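You operate a simulated robot arm through the tools that you are given. There is no shell and no other tool.

You run a simulated robot arm. Do the job below in one go: nothing can be reset, and whatever is moved stays where it is left.

JOB
Wipe the gantry's guide rail clean, then brush new grease on it.
Fine: use the blue cloth and the open blue tin; put cloth and brush back. Set down upright: round brush. A coat counts when it lies all over at full strength: go over it till it gets no stronger. What is to be rubbed or washed off counts as gone when no trace of it is left.

The check looks at the end state, three seconds after you hand in, the way a careful person would. Anything else that was tipped, shoved, dropped, spilled or broken makes it a failure. Flat cloth is picked up by pressing the open fingertips on it (5 to 10 N) and closing them slowly along it; thin cloth reads only 2 to 8 mm in the jaws.

ROBOT AND FRAMES
A 6-joint arm with a two-finger gripper, fixed in place. Base frame: the origin is on the floor under the middle of its stand, x ahead of it, y to its left, z up; the work surface is at about z = 0.9. Readings come in m, rad, newtons and seconds.
It reaches about 1.417 m from its shoulder. Its first joint turns from -2.897 to 2.897 rad. Payload 3.43 kg.
The tool frame sits at the grasp point between the pads (the TCP): z along the fingers, y along the line on which they close. The tips reach 0.02 m beyond it. The gripper opens to 0.19 m; its body begins 0.248 m behind the TCP.
Orientation is told as [roll, pitch, yaw] about the base's x, y, z axes, in that order, counted from this pose: with the fingers straight down and closing along the base's y, the tool's x points along the base's -x, its y along +y and its z along -z.

CONTROLS
- The arm moves only by the tool arm_command. Its argument "targets" is one flat list of numbers, 7 for each row, row after row: the shift along the base's x, y, z in m, then the turn, a rotation vector about the base's x, y, z in rad, then the closure in counts, from 0 (fully open) to 255 (shut). In form: [x, y, z, ax, ay, az, grip, x, y, z, ax, ay, az, grip, ...]. A call has 1 to 20 rows; each row is the pose to reach, as a shift and turn from the pose commanded when the call began. Each row takes 0.2 s and may step no farther than 0.05 m and 0.15 rad from the row before; otherwise, or with a gripper value out of range, the whole call is refused. Where a pose cannot be reached the arm comes as near as it can. A force on the tool above 40 N (or 10 N above the force at the start of the call, whichever is more), or a blocked arm, ends the call early, and 0.2 s more pass. The fingers move at their own pace (about 0.153 m/s each) and stop on an object; they squeeze with about 44 N. The grip force told is the motor's: it shows also when the fingers shut on nothing. Time passes only in rows, and 0.2 s behind the last, so rows that repeat a pose let the fingers close. It gives the time, the measured TCP pose, the force on the tool (base axes), the opening and the grip force at its end, in the units of the frame above (readings bear some noise), with the torque about the TCP (base axes, N m) and any sound that the robot's microphone picked up.
- Cameras (640 x 400 px; columns grow to the right, rows downward): "scene" is fixed at [0.3999, -0.5001, 1.75]; the picture's right is [0.76, -0.65, 0.00], its down [-0.55, -0.65, -0.52] and it looks along [0.34, 0.40, -0.85] (base axes); focal length 312 px, centre (320, 200). "wrist" rides on the gripper at [0.07, -0.008, -0.288] in the tool frame; the picture's right is [0.12, 0.99, 0.00], its down [-0.96, 0.12, -0.25] and it looks along [-0.24, 0.03, 0.97] (tool axes); focal length 261 px, centre (320, 200). There is no depth. A picture from a camera that has moved, and an enlarged one, comes with that camera's place and axes in the base frame and with its lens.
- get_image(camera): a new picture of that camera. It takes no simulated time.
- move_column(by): moves the trunk up (or, below 0, down) by that many m; the arm rides with it, the base frame stays. It gives what a move gives, with no picture.
- inspect(camera, box): a new picture of the part [left, top, right, bottom] of that camera's present view, enlarged. It takes no simulated time.
- close_job(): hands the job in; it is judged then, once.

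Places have to be worked out from the pictures, the camera data and where the tool is seen. Open the gripper and draw the arm clear of the work before you hand the job in, unless the task says otherwise.

The tools are called after "Request:" as a command line: name --argument value ..., lists and objects as JSON in quotes. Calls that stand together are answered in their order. arm_command: Moves the arm, as the interface text tells. Its arguments: {"type":"object","properties":{"targets":{"type":"array","items":{"type":"number"}}},"required":["targets"]} The other tools are called the same way: move_column (by) moves the trunk up or down; get_image (camera) takes a picture; inspect (camera, box) takes an enlarged picture of a part of a camera's view; close_job () hands the job in.

At the start:

```text
time_s: 0.0
position: [0.6337, -0.3241, 1.3902]
tool_rot: [0.0, 0.0, -0.001]
ft_force: [-0.4, 0.8, 0.0]
torque: [-0.01, 0.05, 0.0]
finger_gap: 0.1901
grip_force: 0.0
trunk travel left (down, up): [-0.375, 0.065]
```

scene: 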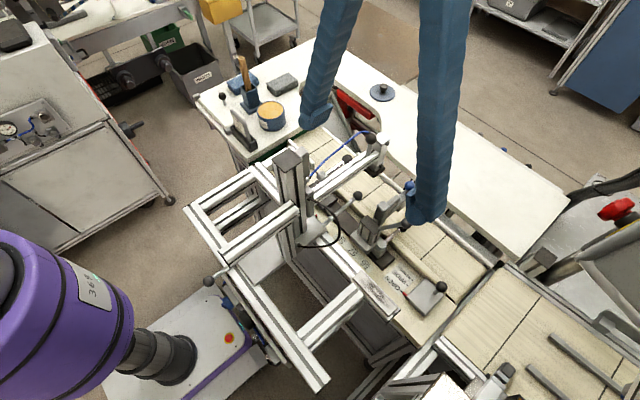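
wrist: 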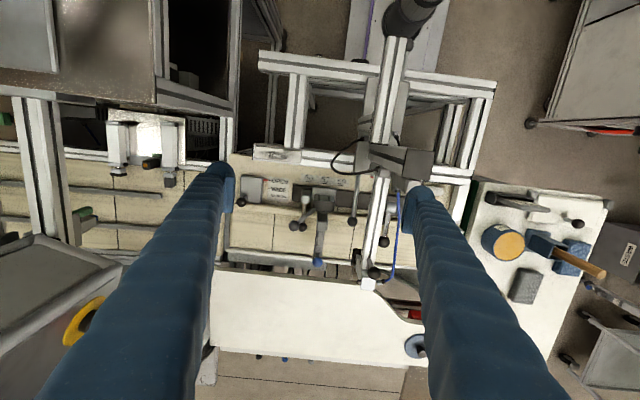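

I see a gantry in the middle of the scene, and a side table with a tin, a brush in a holder and a blue thing. I'll enlarge the key regions first.

Request:
inspect --camera "scene" --box '[190, 40, 350, 140]'

Request:
inspect --camera "scene" --box '[180, 120, 420, 270]'

Request:
inspect --camera "scene" --box '[330, 180, 500, 290]'

Request:
inspect --camera "wrist" --box '[460, 170, 620, 310]'

Request:
inspect --camera "wrist" --box '[220, 100, 480, 300]'

```text
4.00 times, centred on (270, 90) of scene
camera zoom: at [0.3999, -0.5001, 1.75], right [0.76, -0.65, 0.0], down [-0.55, -0.65, -0.52], along [0.34, 0.4, -0.85], focal length 1248 px, centre (520, 640)
```

zoom: 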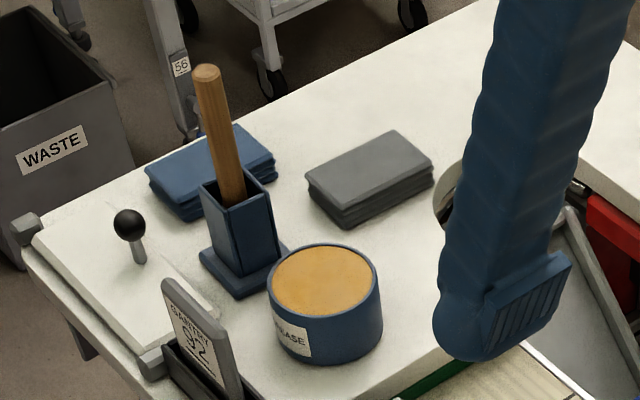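

```text
2.67 times, centred on (300, 195) of scene
camera zoom: at [0.3999, -0.5001, 1.75], right [0.76, -0.65, 0.0], down [-0.55, -0.65, -0.52], along [0.34, 0.4, -0.85], focal length 832 px, centre (373, 213)
```

zoom: 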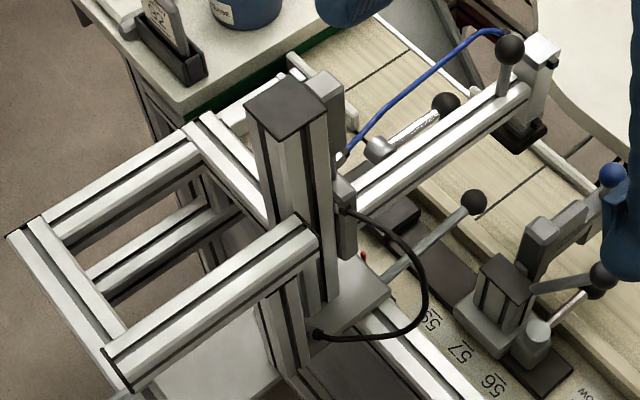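

```text
3.64 times, centred on (415, 235) of scene
camera zoom: at [0.3999, -0.5001, 1.75], right [0.76, -0.65, 0.0], down [-0.55, -0.65, -0.52], along [0.34, 0.4, -0.85], focal length 1135 px, centre (-26, 73)
```

zoom: 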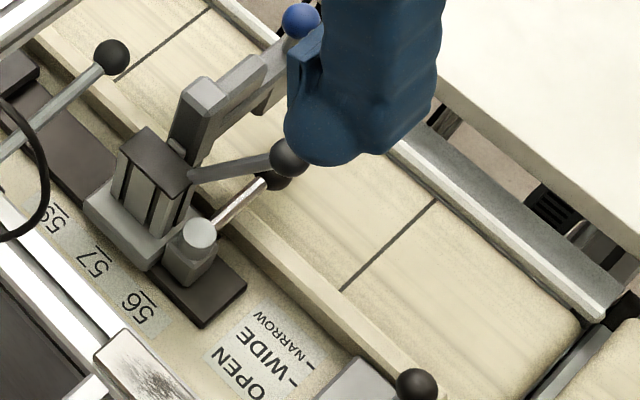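

```text
2.86 times, centred on (540, 240) of wrist
camera zoom: at [0.5627, -0.3317, 1.68], right [-0.12, 0.99, 0.0], down [0.96, 0.12, 0.25], along [0.24, 0.03, -0.97], focal length 745 px, centre (-309, 86)
```

zoom: 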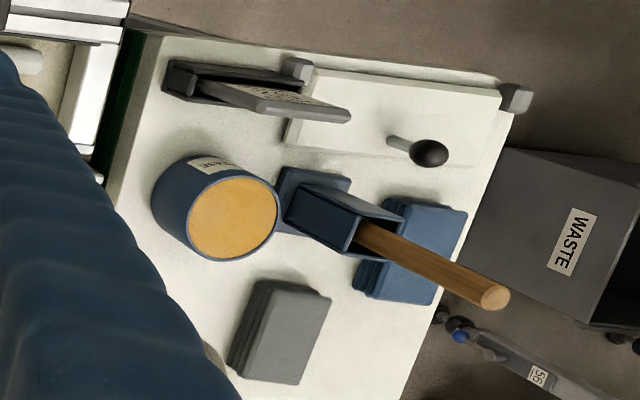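

```text
2.00 times, centred on (350, 200) of wrist
camera zoom: at [0.5627, -0.3317, 1.68], right [-0.12, 0.99, 0.0], down [0.96, 0.12, 0.25], along [0.24, 0.03, -0.97], focal length 521 px, centre (260, 200)
```

zoom: 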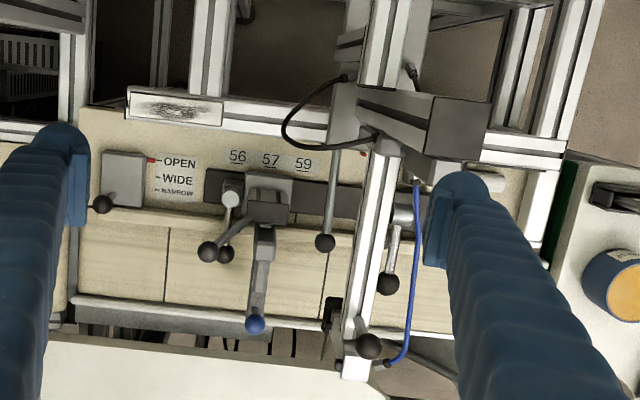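

Zooming further onto the smeared bright piece, the sign on the side table, and the gantry beam.

Request:
inspect --camera "scene" --box '[340, 260, 420, 330]'

Request:
inspect --camera "scene" --box '[215, 95, 275, 155]'

Request:
inspect --camera "wrist" --box '[240, 130, 340, 190]'

Request:
inspect --camera "wrist" --box '[330, 130, 430, 210]'

Request:
inspect --camera "scene" --box '[300, 120, 400, 190]'

Request:
inspect --camera "wrist" --box '[460, 170, 560, 230]'

Request:
inspect --camera "scene" --box '[400, 270, 640, 400]'

```text
5.71 times, centred on (380, 295) of scene
camera zoom: at [0.3999, -0.5001, 1.75], right [0.76, -0.65, 0.0], down [-0.55, -0.65, -0.52], along [0.34, 0.4, -0.85], focal length 1783 px, centre (-23, -343)
```

zoom: 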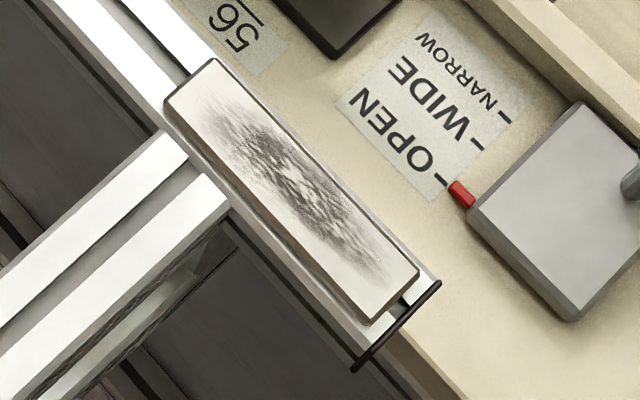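

```text
6.67 times, centred on (245, 125) of scene
camera zoom: at [0.3999, -0.5001, 1.75], right [0.76, -0.65, 0.0], down [-0.55, -0.65, -0.52], along [0.34, 0.4, -0.85], focal length 2080 px, centre (820, 700)
```

zoom: 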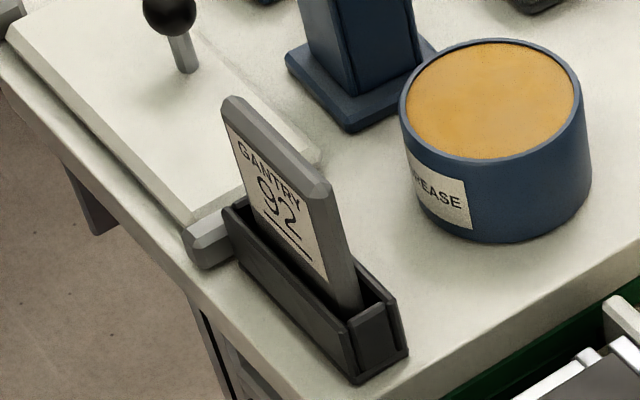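

```text
6.40 times, centred on (290, 160) of wrist
camera zoom: at [0.5627, -0.3317, 1.68], right [-0.12, 0.99, 0.0], down [0.96, 0.12, 0.25], along [0.24, 0.03, -0.97], focal length 1668 px, centre (512, 456)
```

zoom: 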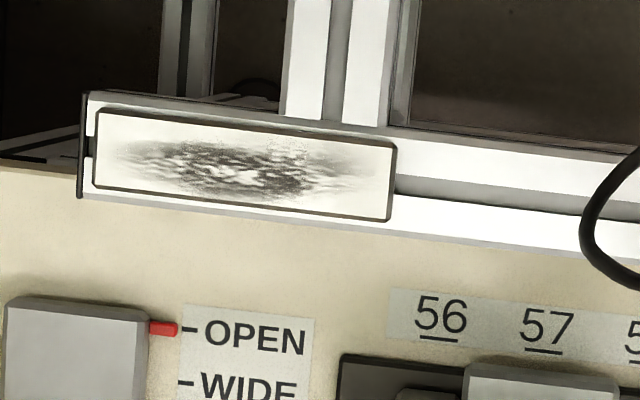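

```text
5.00 times, centred on (380, 170) of wrist
camera zoom: at [0.5627, -0.3317, 1.68], right [-0.12, 0.99, 0.0], down [0.96, 0.12, 0.25], along [0.24, 0.03, -0.97], focal length 1303 px, centre (20, 350)
```

zoom: 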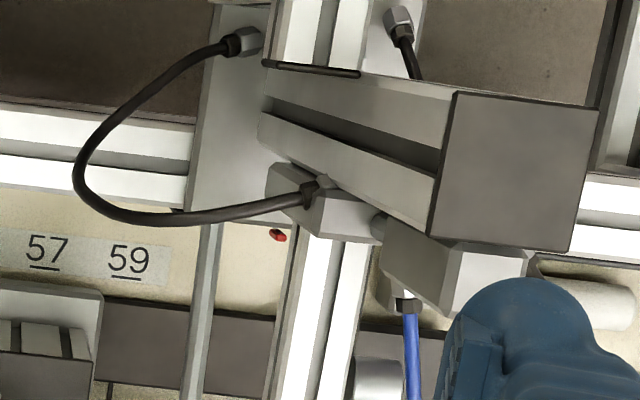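

```text
5.71 times, centred on (350, 155) of scene
camera zoom: at [0.3999, -0.5001, 1.75], right [0.76, -0.65, 0.0], down [-0.55, -0.65, -0.52], along [0.34, 0.4, -0.85], focal length 1783 px, centre (149, 457)
```

zoom: 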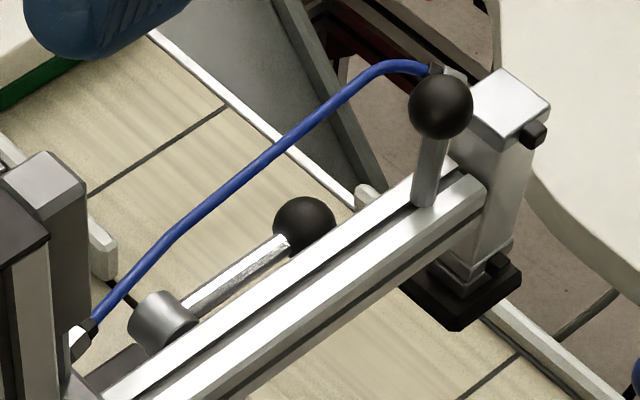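

```text
6.40 times, centred on (510, 200) of wrist
camera zoom: at [0.5627, -0.3317, 1.68], right [-0.12, 0.99, 0.0], down [0.96, 0.12, 0.25], along [0.24, 0.03, -0.97], focal length 1668 px, centre (-896, 200)
```

zoom: 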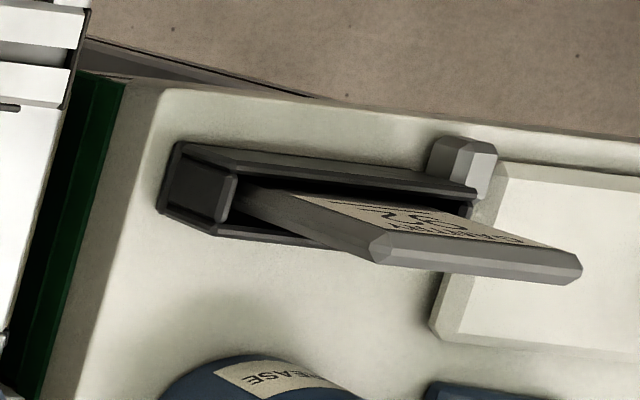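

```text
2.67 times, centred on (520, 335) of scene
camera zoom: at [0.3999, -0.5001, 1.75], right [0.76, -0.65, 0.0], down [-0.55, -0.65, -0.52], along [0.34, 0.4, -0.85], focal length 832 px, centre (-213, -160)
```

zoom: 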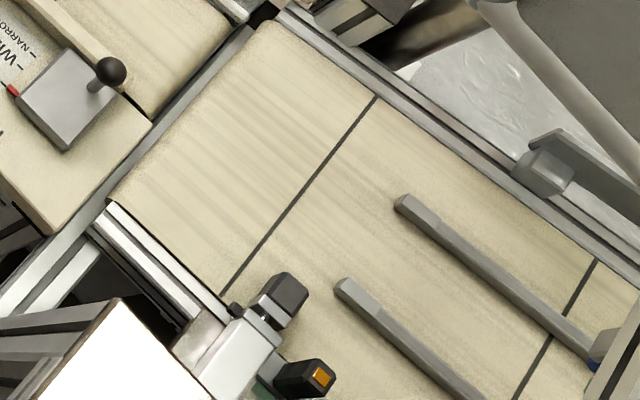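

The dirty guide rail is the bright plate at about (0.625, -0.434, 1.0), and the tin rim is near (0.768, 0.163, 1.08). The gantry post reaches z≈1.33, so I'll move up and outwards past it and look at the side table with the wrist camera.

Request:
arm_command --targets '[0.03, 0, 0.03, 0, 0, 0, 0, 0.07, 0, 0.06, 0, 0, 0, 0, 0.11, 0.02, 0.08, 0, 0, 0, 0, 0.12, 0.06, 0.08, 0, 0, 0, 0, 0.12, 0.11, 0.08, 0, 0, 0, 0, 0.12, 0.16, 0.08, 0, 0, 0, 0, 0.12, 0.21, 0.08, 0, 0, 0, 0, 0.12, 0.26, 0.08, 0, 0, 0, 0, 0.12, 0.31, 0.08, 0, 0, 0, 0, 0.12, 0.36, 0.08, 0, 0, 0, 0, 0.12, 0.41, 0.08, 0, 0, 0, 0, 0.12, 0.46, 0.08, 0, 0, 0, 0, 0.12, 0.5, 0.08, 0, 0, 0, 0]'

```text
time_s: 2.8
position: [0.7562, 0.1773, 1.472]
tool_rot: [0.001, 0.002, 0.002]
ft_force: [0.0, 0.1, -0.1]
torque: [-0.09, -0.01, 0.0]
finger_gap: 0.1902
grip_force: 0.0
trunk travel left (down, up): [-0.375, 0.065]
```

The arm is now over the side table; I'll take both pictures to localise cloth, brush and tin.

Request:
get_image --camera "wrist"

Request:
get_image --camera "scene"

```text
taken
camera wrist: at [0.6851, 0.1696, 1.7594], right [-0.12, 0.99, 0.0], down [0.96, 0.12, 0.25], along [0.24, 0.03, -0.97], focal length 261 px, centre (320, 200)
```

wrist: 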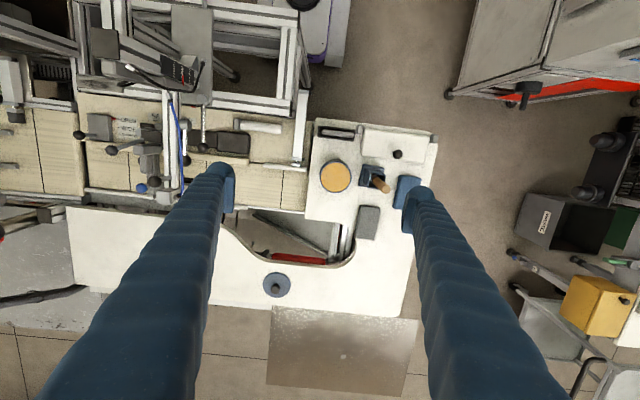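

```text
taken
```

scene: 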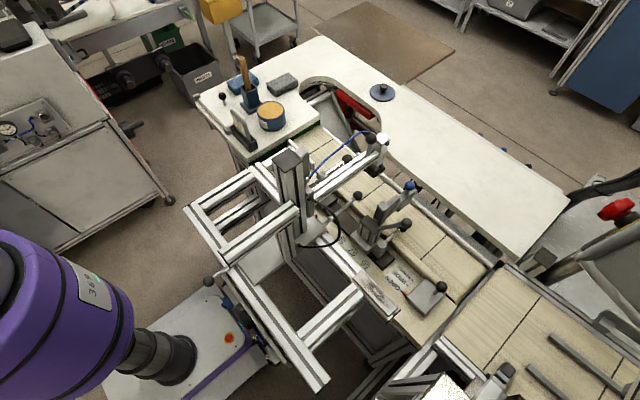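

Enlarging the side table in both views for triangulation.

Request:
inspect --camera "wrist" --box '[300, 110, 460, 210]'

Request:
inspect --camera "wrist" --box '[350, 130, 446, 190]'

Request:
inspect --camera "scene" --box '[190, 40, 350, 140]'

Request:
inspect --camera "wrist" --box '[60, 0, 320, 200]'

Request:
inspect --camera "scene" --box '[270, 120, 470, 250]'

```text
4.00 times, centred on (380, 160) of wrist
camera zoom: at [0.6851, 0.1696, 1.7594], right [-0.12, 0.99, 0.0], down [0.96, 0.12, 0.25], along [0.24, 0.03, -0.97], focal length 1043 px, centre (80, 360)
```

zoom: 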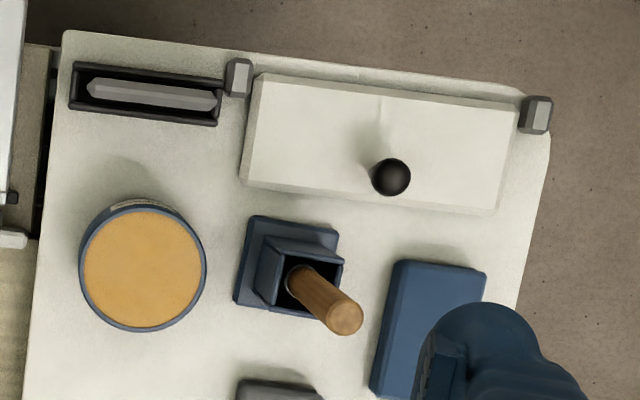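

```text
6.67 times, centred on (398, 160) of wrist
camera zoom: at [0.6851, 0.1696, 1.7594], right [-0.12, 0.99, 0.0], down [0.96, 0.12, 0.25], along [0.24, 0.03, -0.97], focal length 1738 px, centre (-200, 467)
```

zoom: 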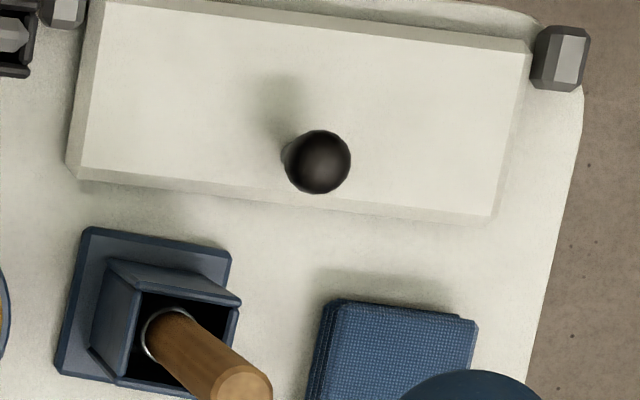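

```text
4.00 times, centred on (270, 90) of scene
camera zoom: at [0.3999, -0.5001, 1.75], right [0.76, -0.65, 0.0], down [-0.55, -0.65, -0.52], along [0.34, 0.4, -0.85], focal length 1248 px, centre (520, 640)
```

zoom: 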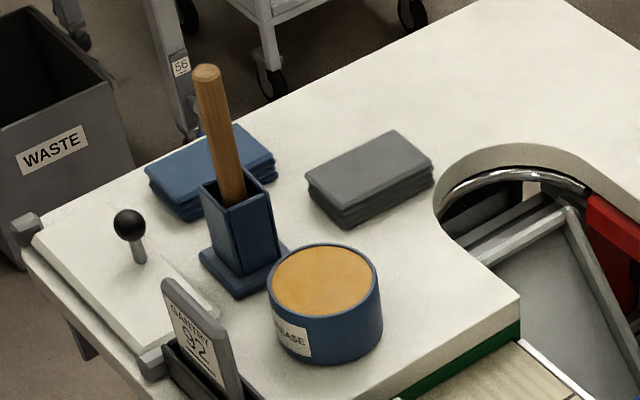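

```text
2.00 times, centred on (190, 100) of wrist
camera zoom: at [0.6851, 0.1696, 1.7594], right [-0.12, 0.99, 0.0], down [0.96, 0.12, 0.25], along [0.24, 0.03, -0.97], focal length 521 px, centre (580, 400)
```

zoom: 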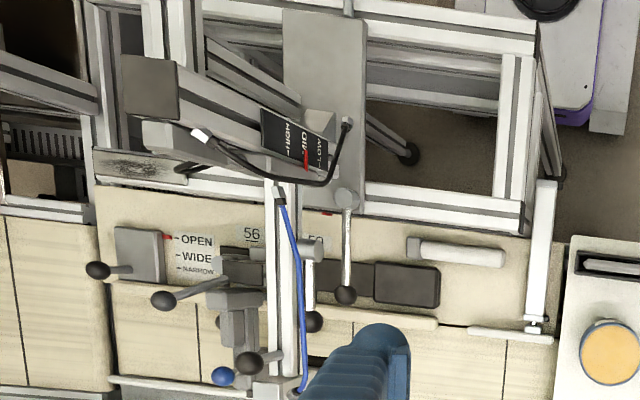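

```text
3.08 times, centred on (370, 185) of scene
camera zoom: at [0.3999, -0.5001, 1.75], right [0.76, -0.65, 0.0], down [-0.55, -0.65, -0.52], along [0.34, 0.4, -0.85], focal length 960 px, centre (166, 246)
```

zoom: 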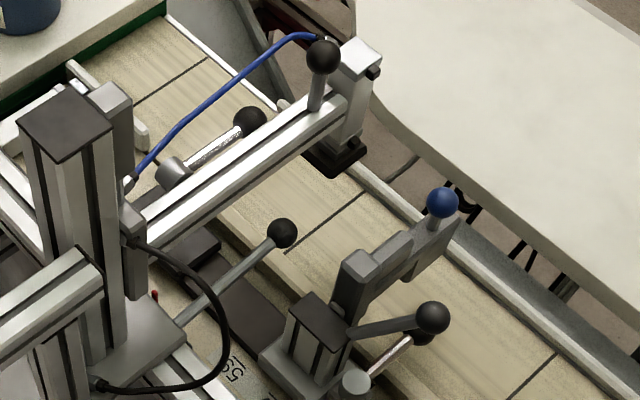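

The tin is near (0.80, 0.233) with its rim around z≈1.0, and the brush handle top is near (0.797, 0.354, 1.12). I'll go closer over the brush and cloth for a sharper look.

Request:
arm_command --targets '[0, 0.04, -0.02, 0, 0, 0, 0, 0, 0.08, -0.05, 0, 0, 0, 0, 0, 0.12, -0.08, 0, 0, 0, 0, 0, 0.16, -0.11, 0, 0, 0, 0, 0, 0.18, -0.15, 0, 0, 0, 0, 0, 0.18, -0.17, 0, 0, 0, 0]'

Request:
get_image --camera "wrist"

Request:
get_image --camera "scene"

```text
time_s: 4.2
position: [0.7567, 0.3553, 1.3]
tool_rot: [0.0, -0.001, -0.002]
ft_force: [0.7, 0.3, -0.2]
torque: [-0.02, -0.03, -0.06]
finger_gap: 0.19
grip_force: 0.0
trunk travel left (down, up): [-0.375, 0.065]
```

```text
taken
camera wrist: at [0.6851, 0.3473, 1.5893], right [-0.12, 0.99, 0.0], down [0.96, 0.12, 0.25], along [0.24, 0.03, -0.97], focal length 261 px, centre (320, 200)
```

wrist: 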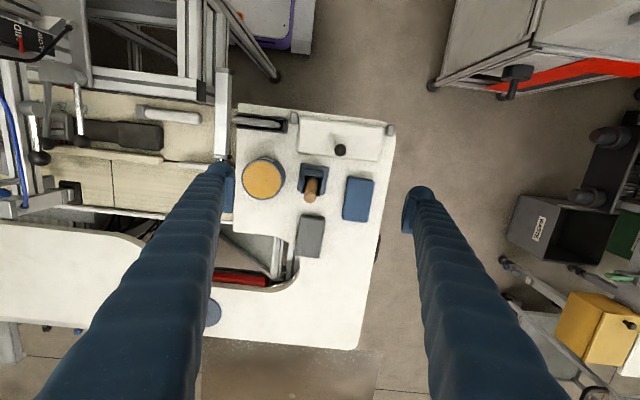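

```text
taken
```

scene: 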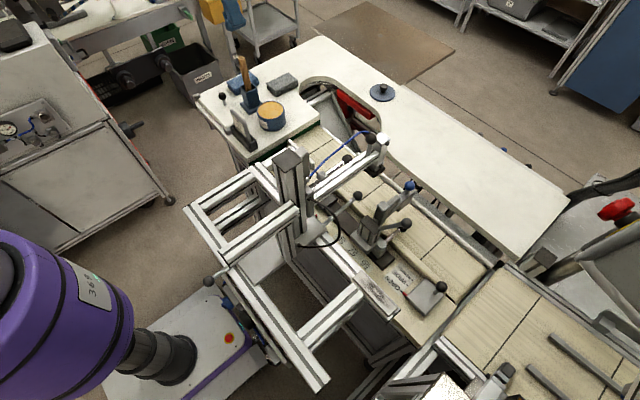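

Request:
inspect --camera "wrist" --box '[225, 100, 401, 210]'

Request:
inspect --camera "wrist" --box '[280, 150, 392, 270]'

```text
3.64 times, centred on (313, 155) of wrist
camera zoom: at [0.6851, 0.3473, 1.5893], right [-0.12, 0.99, 0.0], down [0.96, 0.12, 0.25], along [0.24, 0.03, -0.97], focal length 948 px, centre (346, 364)
```

zoom: 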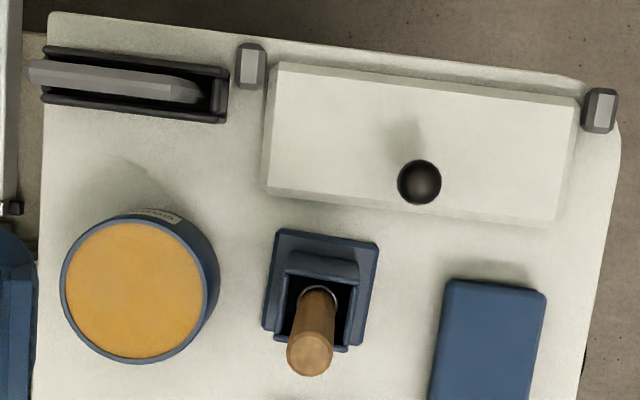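

```text
3.33 times, centred on (336, 210) of wrist
camera zoom: at [0.6851, 0.3473, 1.5893], right [-0.12, 0.99, 0.0], down [0.96, 0.12, 0.25], along [0.24, 0.03, -0.97], focal length 869 px, centre (267, 167)
```

zoom: 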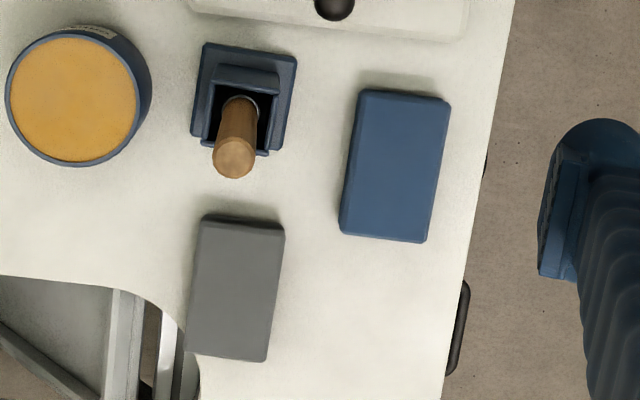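

The handle stands upright at (0.792, 0.342) with its top at z≈1.15, and the folded blue cloth is centred near (0.83, 0.462) with its top at about z≈0.96. I'll narrow the fingers to about 0.10 m and move above the cloth for a closer look.

Request:
arm_command --targets '[0.02, 0.03, 0, 0, 0, 0, 60, 0.05, 0.07, 0, 0, 0, 0, 121, 0.09, 0.11, 0, 0, 0, 0, 121, 0.09, 0.11, -0.04, 0, 0, 0, 121, 0.09, 0.11, -0.08, 0, 0, 0, 121, 0.09, 0.11, -0.08, 0, 0, 0, 121]'

Request:
get_image --camera "wrist"

Request:
inspect --camera "scene" --box '[190, 20, 350, 140]'

```text
refused: row 3 steps farther than a row can; nothing moved
```

```text
taken
camera wrist: at [0.6851, 0.3473, 1.5893], right [-0.12, 0.99, 0.0], down [0.96, 0.12, 0.25], along [0.24, 0.03, -0.97], focal length 261 px, centre (320, 200)
```

wrist: 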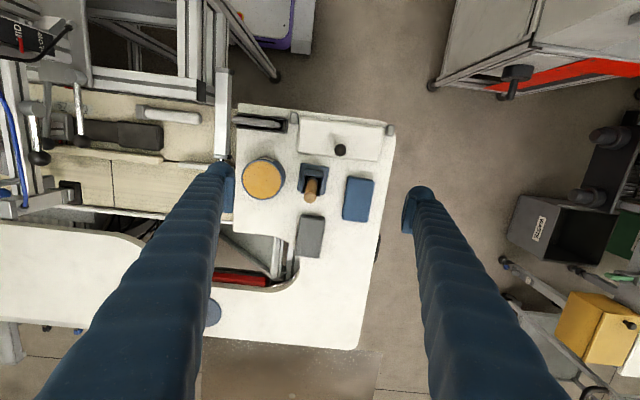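

```text
3.33 times, centred on (270, 80) of scene
camera zoom: at [0.3999, -0.5001, 1.75], right [0.76, -0.65, 0.0], down [-0.55, -0.65, -0.52], along [0.34, 0.4, -0.85], focal length 1040 px, centre (487, 600)
```

zoom: 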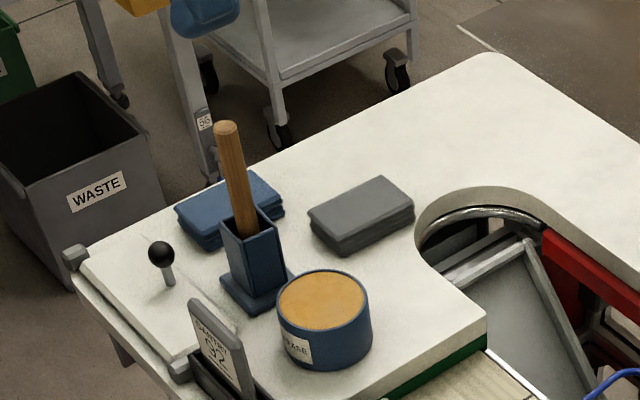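

The call was refused for one over-long step; I'll resend with shorter steps.

Request:
arm_command --targets '[0.02, 0.03, 0, 0, 0, 0, 60, 0.05, 0.06, 0, 0, 0, 0, 121, 0.08, 0.09, 0, 0, 0, 0, 121, 0.09, 0.11, -0.03, 0, 0, 0, 121, 0.09, 0.11, -0.06, 0, 0, 0, 121, 0.09, 0.11, -0.08, 0, 0, 0, 121, 0.09, 0.11, -0.08, 0, 0, 0, 121]'

Request:
get_image --camera "wrist"

Request:
inspect --camera "wrist" --box '[200, 100, 420, 260]'

Request:
inspect --camera "scene" --box '[190, 20, 350, 140]'

```text
time_s: 5.8
position: [0.8446, 0.4675, 1.2238]
tool_rot: [-0.002, 0.0, 0.002]
ft_force: [-0.3, -0.2, 0.1]
torque: [-0.02, -0.02, -0.02]
finger_gap: 0.0997
grip_force: 0.1
trunk travel left (down, up): [-0.375, 0.065]
```

```text
taken
camera wrist: at [0.7725, 0.4579, 1.5111], right [-0.12, 0.99, 0.0], down [0.96, 0.12, 0.25], along [0.25, 0.03, -0.97], focal length 261 px, centre (320, 200)
```

wrist: 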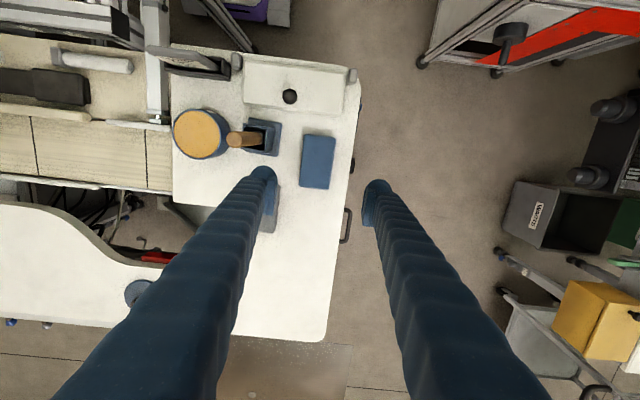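

```text
2.50 times, centred on (310, 180) of wrist
camera zoom: at [0.7725, 0.4579, 1.5111], right [-0.12, 0.99, 0.0], down [0.96, 0.12, 0.25], along [0.25, 0.03, -0.97], focal length 652 px, centre (345, 250)
```

zoom: 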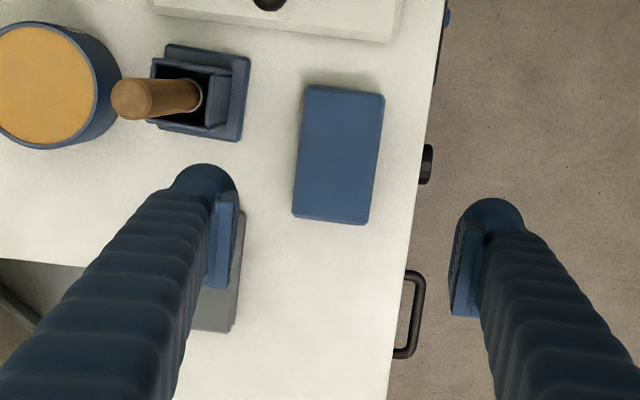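

```text
3.33 times, centred on (270, 80) of scene
camera zoom: at [0.3999, -0.5001, 1.75], right [0.76, -0.65, 0.0], down [-0.55, -0.65, -0.52], along [0.34, 0.4, -0.85], focal length 1040 px, centre (487, 600)
```

zoom: 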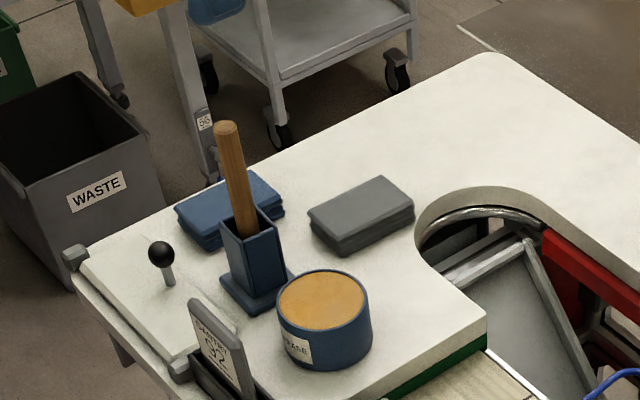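

The cloth spans about x 0.778–0.885, y 0.426–0.492, aligned with the axes. I'll centre at (0.85, 0.460), narrow to ~0.086 m, and descend partway beside it.

Request:
arm_command --targets '[0.005, -0.007, -0.04, 0, 0, 0, 140, 0.005, -0.007, -0.08, 0, 0, 0, 140, 0.005, -0.007, -0.12, 0, 0, 0, 140, 0.005, -0.007, -0.16, 0, 0, 0, 140, 0.005, -0.007, -0.19, 0, 0, 0, 140, 0.005, -0.007, -0.21, 0, 0, 0, 140]'

Request:
inspect --camera "wrist" --box '[200, 80, 440, 260]'

Request:
inspect --camera "scene" --box '[200, 40, 300, 120]'

```text
time_s: 7.2
position: [0.8496, 0.4579, 1.0112]
tool_rot: [-0.001, 0.002, 0.001]
ft_force: [-0.2, 0.2, -1.0]
torque: [-0.02, 0.01, 0.01]
finger_gap: 0.0856
grip_force: 0.2
trunk travel left (down, up): [-0.375, 0.065]
```

```text
2.22 times, centred on (320, 170) of wrist
camera zoom: at [0.7774, 0.4505, 1.3], right [-0.12, 0.99, 0.0], down [0.96, 0.12, 0.25], along [0.24, 0.03, -0.97], focal length 579 px, centre (320, 267)
```

zoom: 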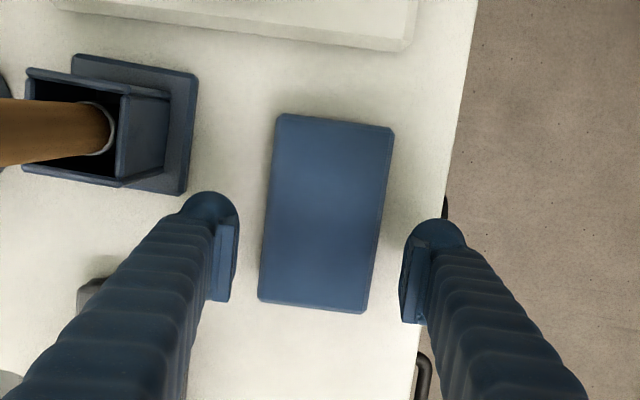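

```text
5.00 times, centred on (250, 80) of scene
camera zoom: at [0.3999, -0.5001, 1.75], right [0.76, -0.65, 0.0], down [-0.55, -0.65, -0.52], along [0.34, 0.4, -0.85], focal length 1560 px, centre (670, 800)
```

zoom: 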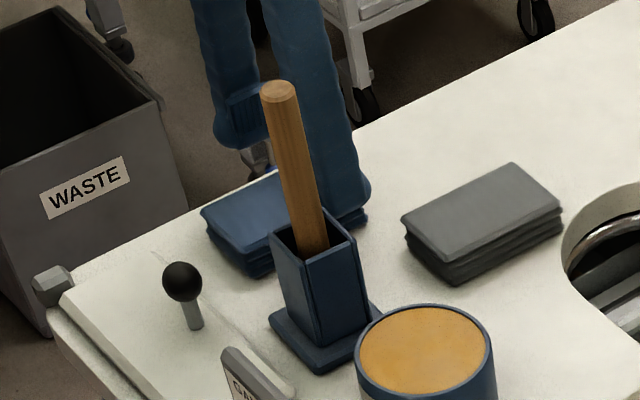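

The fingers straddle the cloth with clear room on both sides. I'll creep down and watch the force to find the table.

Request:
arm_command --targets '[0, 0, -0.01, 0, 0, 0, 140, 0, 0, -0.02, 0, 0, 0, 140, 0, 0, -0.03, 0, 0, 0, 140, 0, 0, -0.035, 0, 0, 0, 140]'

Request:
arm_command --targets '[0, 0, -0.004, 0, 0, 0, 140, 0, 0, -0.008, 0, 0, 0, 140]'

Request:
arm_command --targets '[0, 0, -0.003, 0, 0, 0, 140, 0, 0, -0.006, 0, 0, 0, 140]'

```text
time_s: 8.2
position: [0.8487, 0.459, 0.9767]
tool_rot: [0.0, -0.001, 0.002]
ft_force: [0.0, -0.1, 0.6]
torque: [-0.01, 0.0, 0.0]
finger_gap: 0.0856
grip_force: 0.1
trunk travel left (down, up): [-0.375, 0.065]
```

```text
time_s: 8.8
position: [0.8479, 0.4585, 0.9693]
tool_rot: [-0.001, 0.0, 0.0]
ft_force: [-0.2, -1.1, 2.2]
torque: [0.08, -0.01, -0.03]
finger_gap: 0.0855
grip_force: 0.0
trunk travel left (down, up): [-0.375, 0.065]
```

```text
time_s: 9.4
position: [0.8489, 0.4586, 0.9685]
tool_rot: [0.001, -0.007, 0.0]
ft_force: [-0.9, -4.0, 38.2]
torque: [-1.34, 0.15, -0.05]
finger_gap: 0.0856
grip_force: 0.0
trunk travel left (down, up): [-0.375, 0.065]
```

Table contact came at TCP z≈0.969, so the table top is at about z≈0.949. I'll back off so the tips sit about 5 mm above the table and close slowly on the cloth.

Request:
arm_command --targets '[0, 0.0, 0.006, 0, 0, 0, 140, 0, 0, 0.0135, 0, 0, 0, 140, 0, 0, 0.0135, 0, 0, 0, 140]'

Request:
arm_command --targets '[0, 0, 0, 0, 0, 0, 150, 0, 0, 0, 0, 0, 0, 158, 0, 0, 0, 0, 0, 0, 166, 0, 0, 0, 0, 0, 0, 174, 0, 0, 0, 0, 0, 0, 182]'

Request:
inspect --camera "wrist" --box '[200, 80, 440, 260]'

```text
time_s: 10.2
position: [0.8484, 0.4588, 0.9743]
tool_rot: [0.001, 0.003, 0.002]
ft_force: [-1.1, 0.5, -1.3]
torque: [-0.02, 0.04, 0.01]
finger_gap: 0.0857
grip_force: 0.0
trunk travel left (down, up): [-0.375, 0.065]
```

```text
time_s: 11.4
position: [0.8491, 0.4599, 0.9753]
tool_rot: [-0.002, 0.002, 0.002]
ft_force: [-0.4, 0.1, -0.3]
torque: [0.02, -0.02, 0.0]
finger_gap: 0.0635
grip_force: 44.1
trunk travel left (down, up): [-0.375, 0.065]
```

```text
2.22 times, centred on (320, 170) of wrist
camera zoom: at [0.7782, 0.4515, 1.2645], right [-0.12, 0.99, 0.0], down [0.96, 0.12, 0.25], along [0.24, 0.03, -0.97], focal length 579 px, centre (320, 267)
```

zoom: 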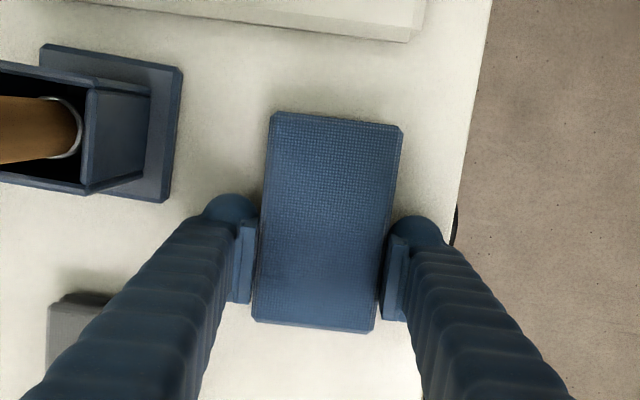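

The cloth is held as a firm pad at 63.5 mm with 44 N. I'll lift it a little and check that it follows.

Request:
arm_command --targets '[0, 0, 0.0, 0, 0, 0, 200, 0, 0, 0.01, 0, 0, 0, 200, 0, 0, 0.03, 0, 0, 0, 200, 0, 0, 0.06, 0, 0, 0, 200, 0, 0, 0.1, 0, 0, 0, 200]'

Request:
inspect --camera "wrist" --box '[200, 80, 440, 260]'

Request:
inspect --camera "scene" --box '[200, 30, 300, 110]'

```text
time_s: 12.6
position: [0.8476, 0.4585, 1.0762]
tool_rot: [0.0, -0.001, 0.001]
ft_force: [-0.1, 0.0, -0.5]
torque: [0.05, -0.1, 0.03]
finger_gap: 0.0635
grip_force: 43.6
trunk travel left (down, up): [-0.375, 0.065]
```

```text
2.22 times, centred on (320, 170) of wrist
camera zoom: at [0.776, 0.4506, 1.3647], right [-0.12, 0.99, 0.0], down [0.96, 0.12, 0.25], along [0.25, 0.03, -0.97], focal length 579 px, centre (320, 267)
```

zoom: 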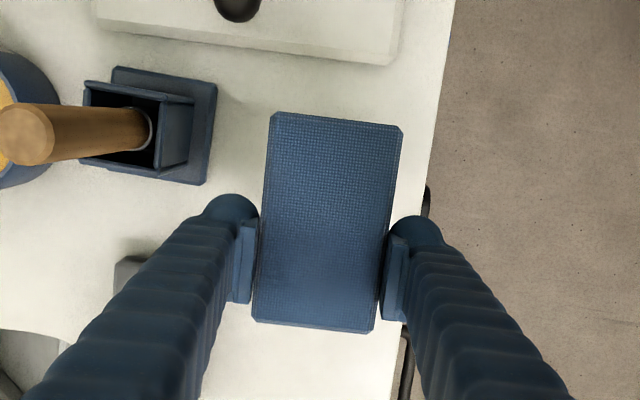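

```text
5.00 times, centred on (250, 70) of scene
camera zoom: at [0.3999, -0.5001, 1.75], right [0.76, -0.65, 0.0], down [-0.55, -0.65, -0.52], along [0.34, 0.4, -0.85], focal length 1560 px, centre (670, 850)
```

zoom: 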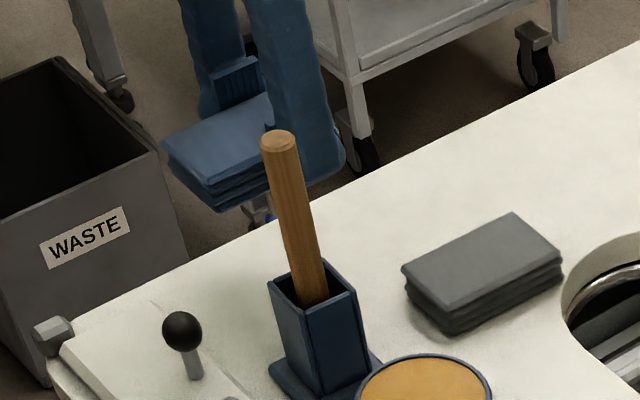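

The pad rides firmly in the jaws with its bottom about 6 mm below the tips. I'll raise it well above the gantry post height and carry it over toward the rail.

Request:
arm_command --targets '[0, 0, 0.045, 0, 0, 0, 200, 0, 0, 0.09, 0, 0, 0, 200, 0, 0, 0.135, 0, 0, 0, 200, 0, 0, 0.18, 0, 0, 0, 200, 0, 0, 0.225, 0, 0, 0, 200, 0, 0, 0.27, 0, 0, 0, 200, 0, 0, 0.315, 0, 0, 0, 200, 0, 0, 0.36, 0, 0, 0, 200, -0.01, -0.04, 0.38, 0, 0, 0, 200, -0.02, -0.085, 0.38, 0, 0, 0, 200, -0.03, -0.13, 0.38, 0, 0, 0, 200, -0.04, -0.175, 0.38, 0, 0, 0, 200, -0.05, -0.22, 0.38, 0, 0, 0, 200, -0.05, -0.265, 0.38, 0, 0, 0, 200, -0.05, -0.31, 0.38, 0, 0, 0, 200, -0.05, -0.355, 0.38, 0, 0, 0, 200, -0.05, -0.4, 0.38, 0, 0, 0, 200, -0.05, -0.445, 0.38, 0, 0, 0, 200, -0.05, -0.49, 0.38, 0, 0, 0, 200]'

Request:
arm_command --targets '[0, -0.045, 0, 0, 0, 0, 200, 0, -0.09, 0, 0, 0, 0, 200, 0, -0.135, 0, 0, 0, 0, 200, 0, -0.18, 0, 0, 0, 0, 200, 0, -0.225, 0, 0, 0, 0, 200, 0, -0.27, 0, 0, 0, 0, 200, 0, -0.315, 0, 0, 0, 0, 200, 0, -0.36, 0, 0, 0, 0, 200, -0.02, -0.4, 0, 0, 0, 0, 200, -0.06, -0.4, 0, 0, 0, 0, 200, -0.1, -0.4, 0, 0, 0, 0, 200, -0.14, -0.4, -0.01, 0, 0, 0, 200, -0.16, -0.4, -0.03, 0, 0, 0, 200, -0.16, -0.4, -0.05, 0, 0, 0, 200]'

Request:
get_image --camera "wrist"

Request:
get_image --camera "scene"

```text
time_s: 16.6
position: [0.9164, -0.0411, 1.453]
tool_rot: [0.002, 0.0, 0.0]
ft_force: [0.5, -2.6, 0.1]
torque: [0.45, 0.0, -0.02]
finger_gap: 0.0633
grip_force: 43.9
out of reach, approached as far as the arm can: row 7, 8, 9, 10, 11, 12, 13, 14, 15, 16, 17, 18, 19
trunk travel left (down, up): [-0.375, 0.065]
```

```text
time_s: 19.6
position: [0.76, -0.4393, 1.3997]
tool_rot: [0.001, 0.002, 0.0]
ft_force: [0.9, -0.3, -1.0]
torque: [0.31, 0.21, 0.04]
finger_gap: 0.0631
grip_force: 44.0
out of reach, approached as far as the arm can: row 1, 2, 3, 4, 5, 6, 7, 8, 9, 10, 11, 12
trunk travel left (down, up): [-0.375, 0.065]
```

```text
taken
camera wrist: at [0.688, -0.4477, 1.6887], right [-0.12, 0.99, 0.0], down [0.96, 0.12, 0.25], along [0.24, 0.03, -0.97], focal length 261 px, centre (320, 200)
```

wrist: 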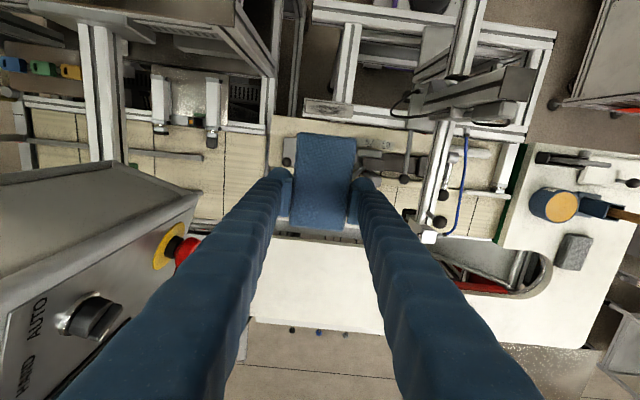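

```text
taken
```

scene: 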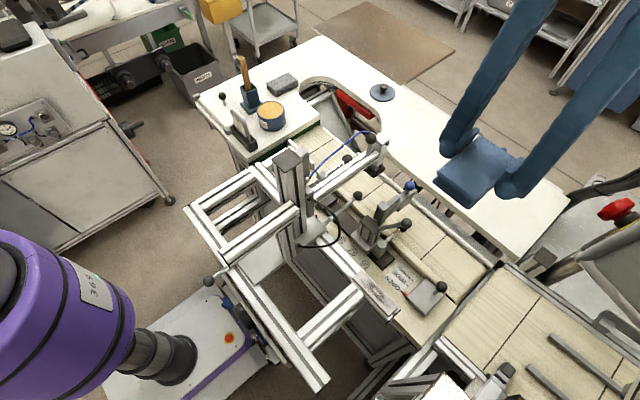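

The arm had a stretch where it could not follow and now lags at x=0.76. I'll hold the pose one moment to see where it settles.

Request:
arm_command --targets '[0, 0, 0, 0, 0, 0, 200, 0, 0, 0, 0, 0, 0, 200]'

Request:
get_image --camera "wrist"

Request:
get_image --camera "scene"

```text
time_s: 20.2
position: [0.7574, -0.4353, 1.4025]
tool_rot: [-0.002, 0.004, 0.0]
ft_force: [0.7, 1.2, -0.3]
torque: [-0.19, 0.03, -0.04]
finger_gap: 0.0635
grip_force: 44.4
trunk travel left (down, up): [-0.375, 0.065]
```

```text
taken
camera wrist: at [0.6861, -0.442, 1.6914], right [-0.12, 0.99, 0.0], down [0.96, 0.12, 0.25], along [0.24, 0.03, -0.97], focal length 261 px, centre (320, 200)
```

wrist: 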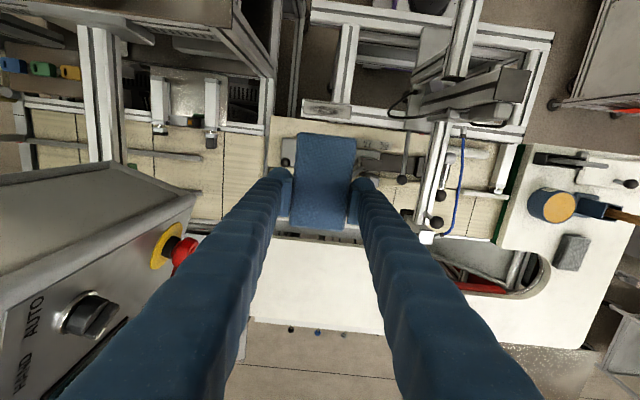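

```text
taken
```

scene: 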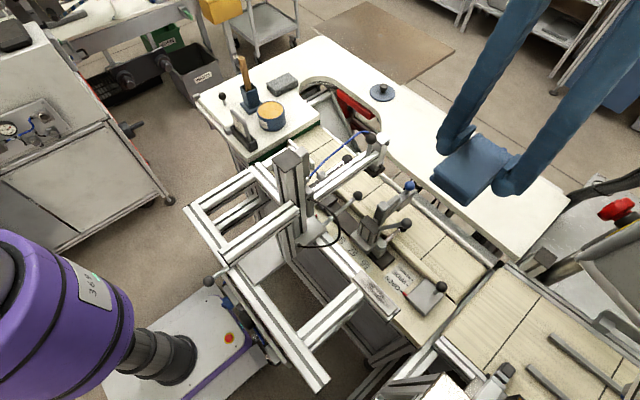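

It settled at (0.757, -0.435, 1.40), which is simply the commanded pose after saturation. I'll enlarge the rail region from here.

Request:
inspect --camera "wrist" --box '[280, 80, 440, 180]'

Request:
inspect --camera "scene" --box '[300, 200, 460, 320]'

Request:
inspect --camera "wrist" --box '[260, 0, 560, 200]'

```text
4.00 times, centred on (360, 130) of wrist
camera zoom: at [0.6861, -0.442, 1.6914], right [-0.12, 0.99, 0.0], down [0.96, 0.12, 0.25], along [0.24, 0.03, -0.97], focal length 1043 px, centre (160, 480)
```

zoom: 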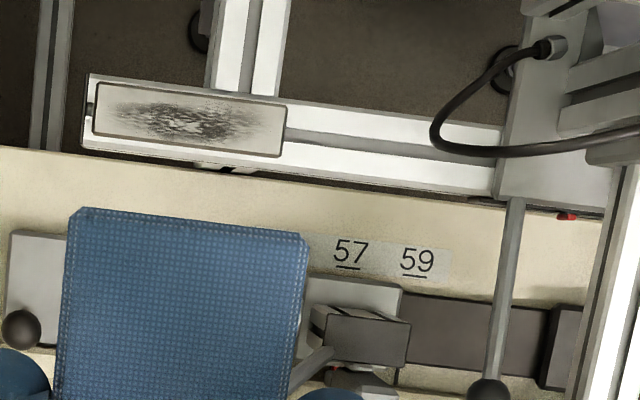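

```text
3.33 times, centred on (380, 260) of scene
camera zoom: at [0.3999, -0.5001, 1.75], right [0.76, -0.65, 0.0], down [-0.55, -0.65, -0.52], along [0.34, 0.4, -0.85], focal length 1040 px, centre (120, 0)
```

zoom: 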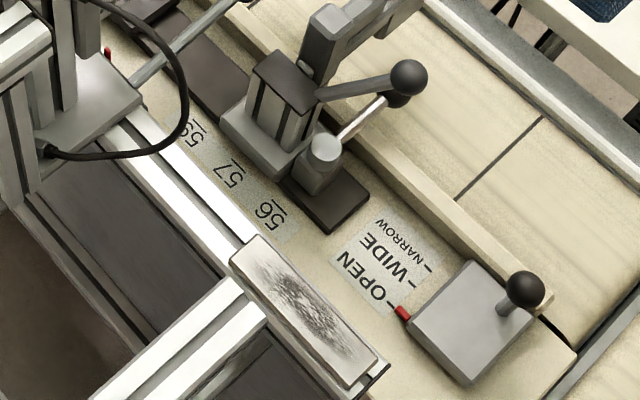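

```text
2.00 times, centred on (410, 100) of wrist
camera zoom: at [0.6861, -0.442, 1.6914], right [-0.12, 0.99, 0.0], down [0.96, 0.12, 0.25], along [0.24, 0.03, -0.97], focal length 521 px, centre (140, 400)
```

zoom: 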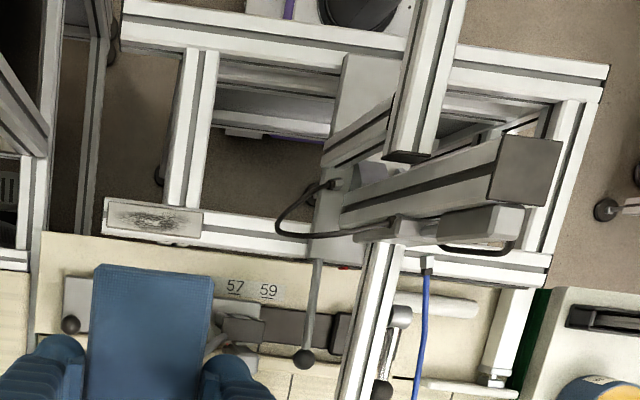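

The rail is centred near (0.627, -0.432), spanning about y -0.490 to -0.371 and x 0.61–0.642, with its top around z≈1.0. The nearest obstacles (cable loop at y≈-0.30, clamp tower at x≥0.71) leave room, so I'll move over it and come down to a safe height above.

Request:
arm_command --targets '[-0.04, 0, 0, 0, 0, 0, 200, -0.08, 0, 0, 0, 0, 0, 200, -0.121, 0, 0, 0, 0, 0, 200, -0.121, 0, -0.045, 0, 0, 0, 200, -0.121, 0, -0.09, 0, 0, 0, 200, -0.121, 0, -0.135, 0, 0, 0, 200, -0.121, 0, -0.18, 0, 0, 0, 200, -0.121, 0, -0.225, 0, 0, 0, 200, -0.121, 0, -0.265, 0, 0, 0, 200, -0.121, 0, -0.295, 0, 0, 0, 200, -0.121, 0, -0.31, 0, 0, 0, 200]'

Request:
get_image --camera "wrist"

Request:
get_image --camera "scene"

```text
time_s: 22.6
position: [0.6369, -0.4338, 1.093]
tool_rot: [0.0, -0.001, 0.0]
ft_force: [-0.3, -0.4, -0.4]
torque: [0.02, -0.03, 0.04]
finger_gap: 0.0635
grip_force: 43.7
trunk travel left (down, up): [-0.375, 0.065]
```

```text
taken
camera wrist: at [0.5653, -0.442, 1.382], right [-0.12, 0.99, 0.0], down [0.96, 0.12, 0.25], along [0.24, 0.03, -0.97], focal length 261 px, centre (320, 200)
```

wrist: 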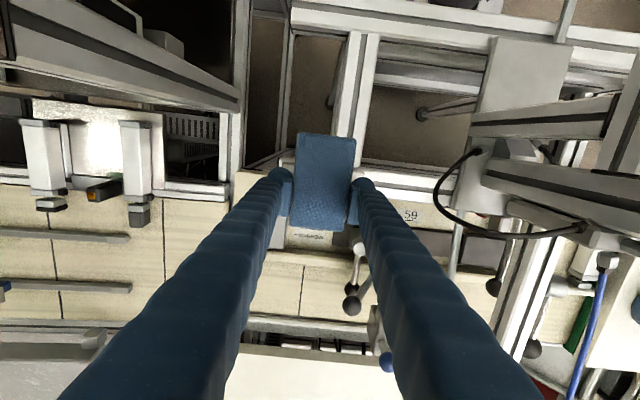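

```text
taken
```

scene: 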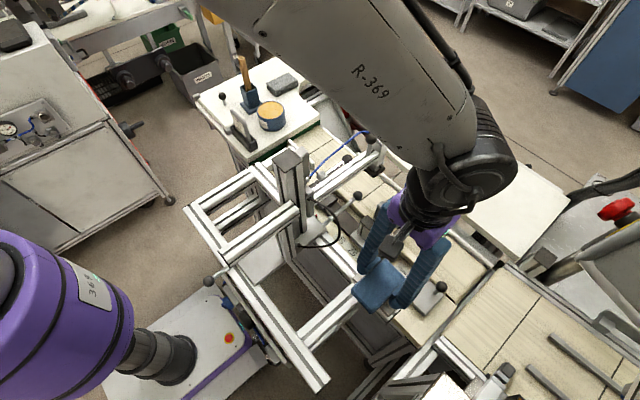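

The pad is above the rail with everything else clear. I'll creep down, watching for contact.

Request:
arm_command --targets '[-0.002, 0.001, -0.015, 0, 0, 0, 200, -0.002, 0.001, -0.03, 0, 0, 0, 200, -0.002, 0.001, -0.04, 0, 0, 0, 200]'

Request:
inspect --camera "scene" --box '[300, 200, 460, 320]'

Request:
arm_command --targets '[0, 0, -0.004, 0, 0, 0, 200, 0, 0, -0.008, 0, 0, 0, 200]'

```text
time_s: 23.4
position: [0.6349, -0.4348, 1.0513]
tool_rot: [0.001, 0.003, 0.0]
ft_force: [0.1, -0.2, -0.1]
torque: [0.0, -0.01, -0.02]
finger_gap: 0.0632
grip_force: 44.5
trunk travel left (down, up): [-0.375, 0.065]
```

```text
3.33 times, centred on (380, 260) of scene
camera zoom: at [0.3999, -0.5001, 1.75], right [0.76, -0.65, 0.0], down [-0.55, -0.65, -0.52], along [0.34, 0.4, -0.85], focal length 1040 px, centre (120, 0)
```

zoom: 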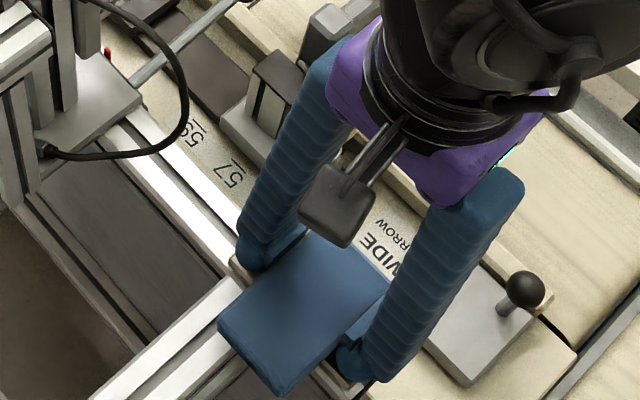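

```text
time_s: 24.0
position: [0.6348, -0.4352, 1.0438]
tool_rot: [0.001, 0.0, 0.0]
ft_force: [-0.2, -0.3, -0.1]
torque: [0.03, -0.01, 0.01]
finger_gap: 0.0634
grip_force: 44.2
trunk travel left (down, up): [-0.375, 0.065]
```

No contact yet with the pad bottom near z≈1.018; continuing down in small steps.

Request:
arm_command --targets '[0, 0, -0.003, 0, 0, 0, 200, 0, 0, -0.006, 0, 0, 0, 200]'

Request:
arm_command --targets '[0, 0, -0.003, 0, 0, 0, 200, 0, 0, -0.005, 0, 0, 0, 200]'

Request:
arm_command --targets '[0, 0, -0.002, 0, 0, 0, 200, 0, 0, -0.004, 0, 0, 0, 200]'

```text
time_s: 24.6
position: [0.6359, -0.4343, 1.0392]
tool_rot: [-0.001, 0.001, -0.001]
ft_force: [-0.6, -0.2, -0.8]
torque: [0.01, 0.0, 0.0]
finger_gap: 0.0633
grip_force: 43.6
trunk travel left (down, up): [-0.375, 0.065]
```

```text
time_s: 25.2
position: [0.6342, -0.4349, 1.0357]
tool_rot: [0.0, -0.001, 0.0]
ft_force: [0.4, 3.2, 14.8]
torque: [0.18, 0.13, -0.03]
finger_gap: 0.0634
grip_force: 43.9
trunk travel left (down, up): [-0.375, 0.065]
```

```text
time_s: 25.7
position: [0.6349, -0.4355, 1.0351]
tool_rot: [-0.005, -0.004, -0.001]
ft_force: [-4.3, 1.2, 13.6]
torque: [0.31, 0.31, 0.06]
finger_gap: 0.0634
grip_force: 43.7
trunk travel left (down, up): [-0.375, 0.065]
stopped in row 2: the force on the tool passed its limit at 44 N (the readings are from after the stop); the commanded pose is now the measured one
```

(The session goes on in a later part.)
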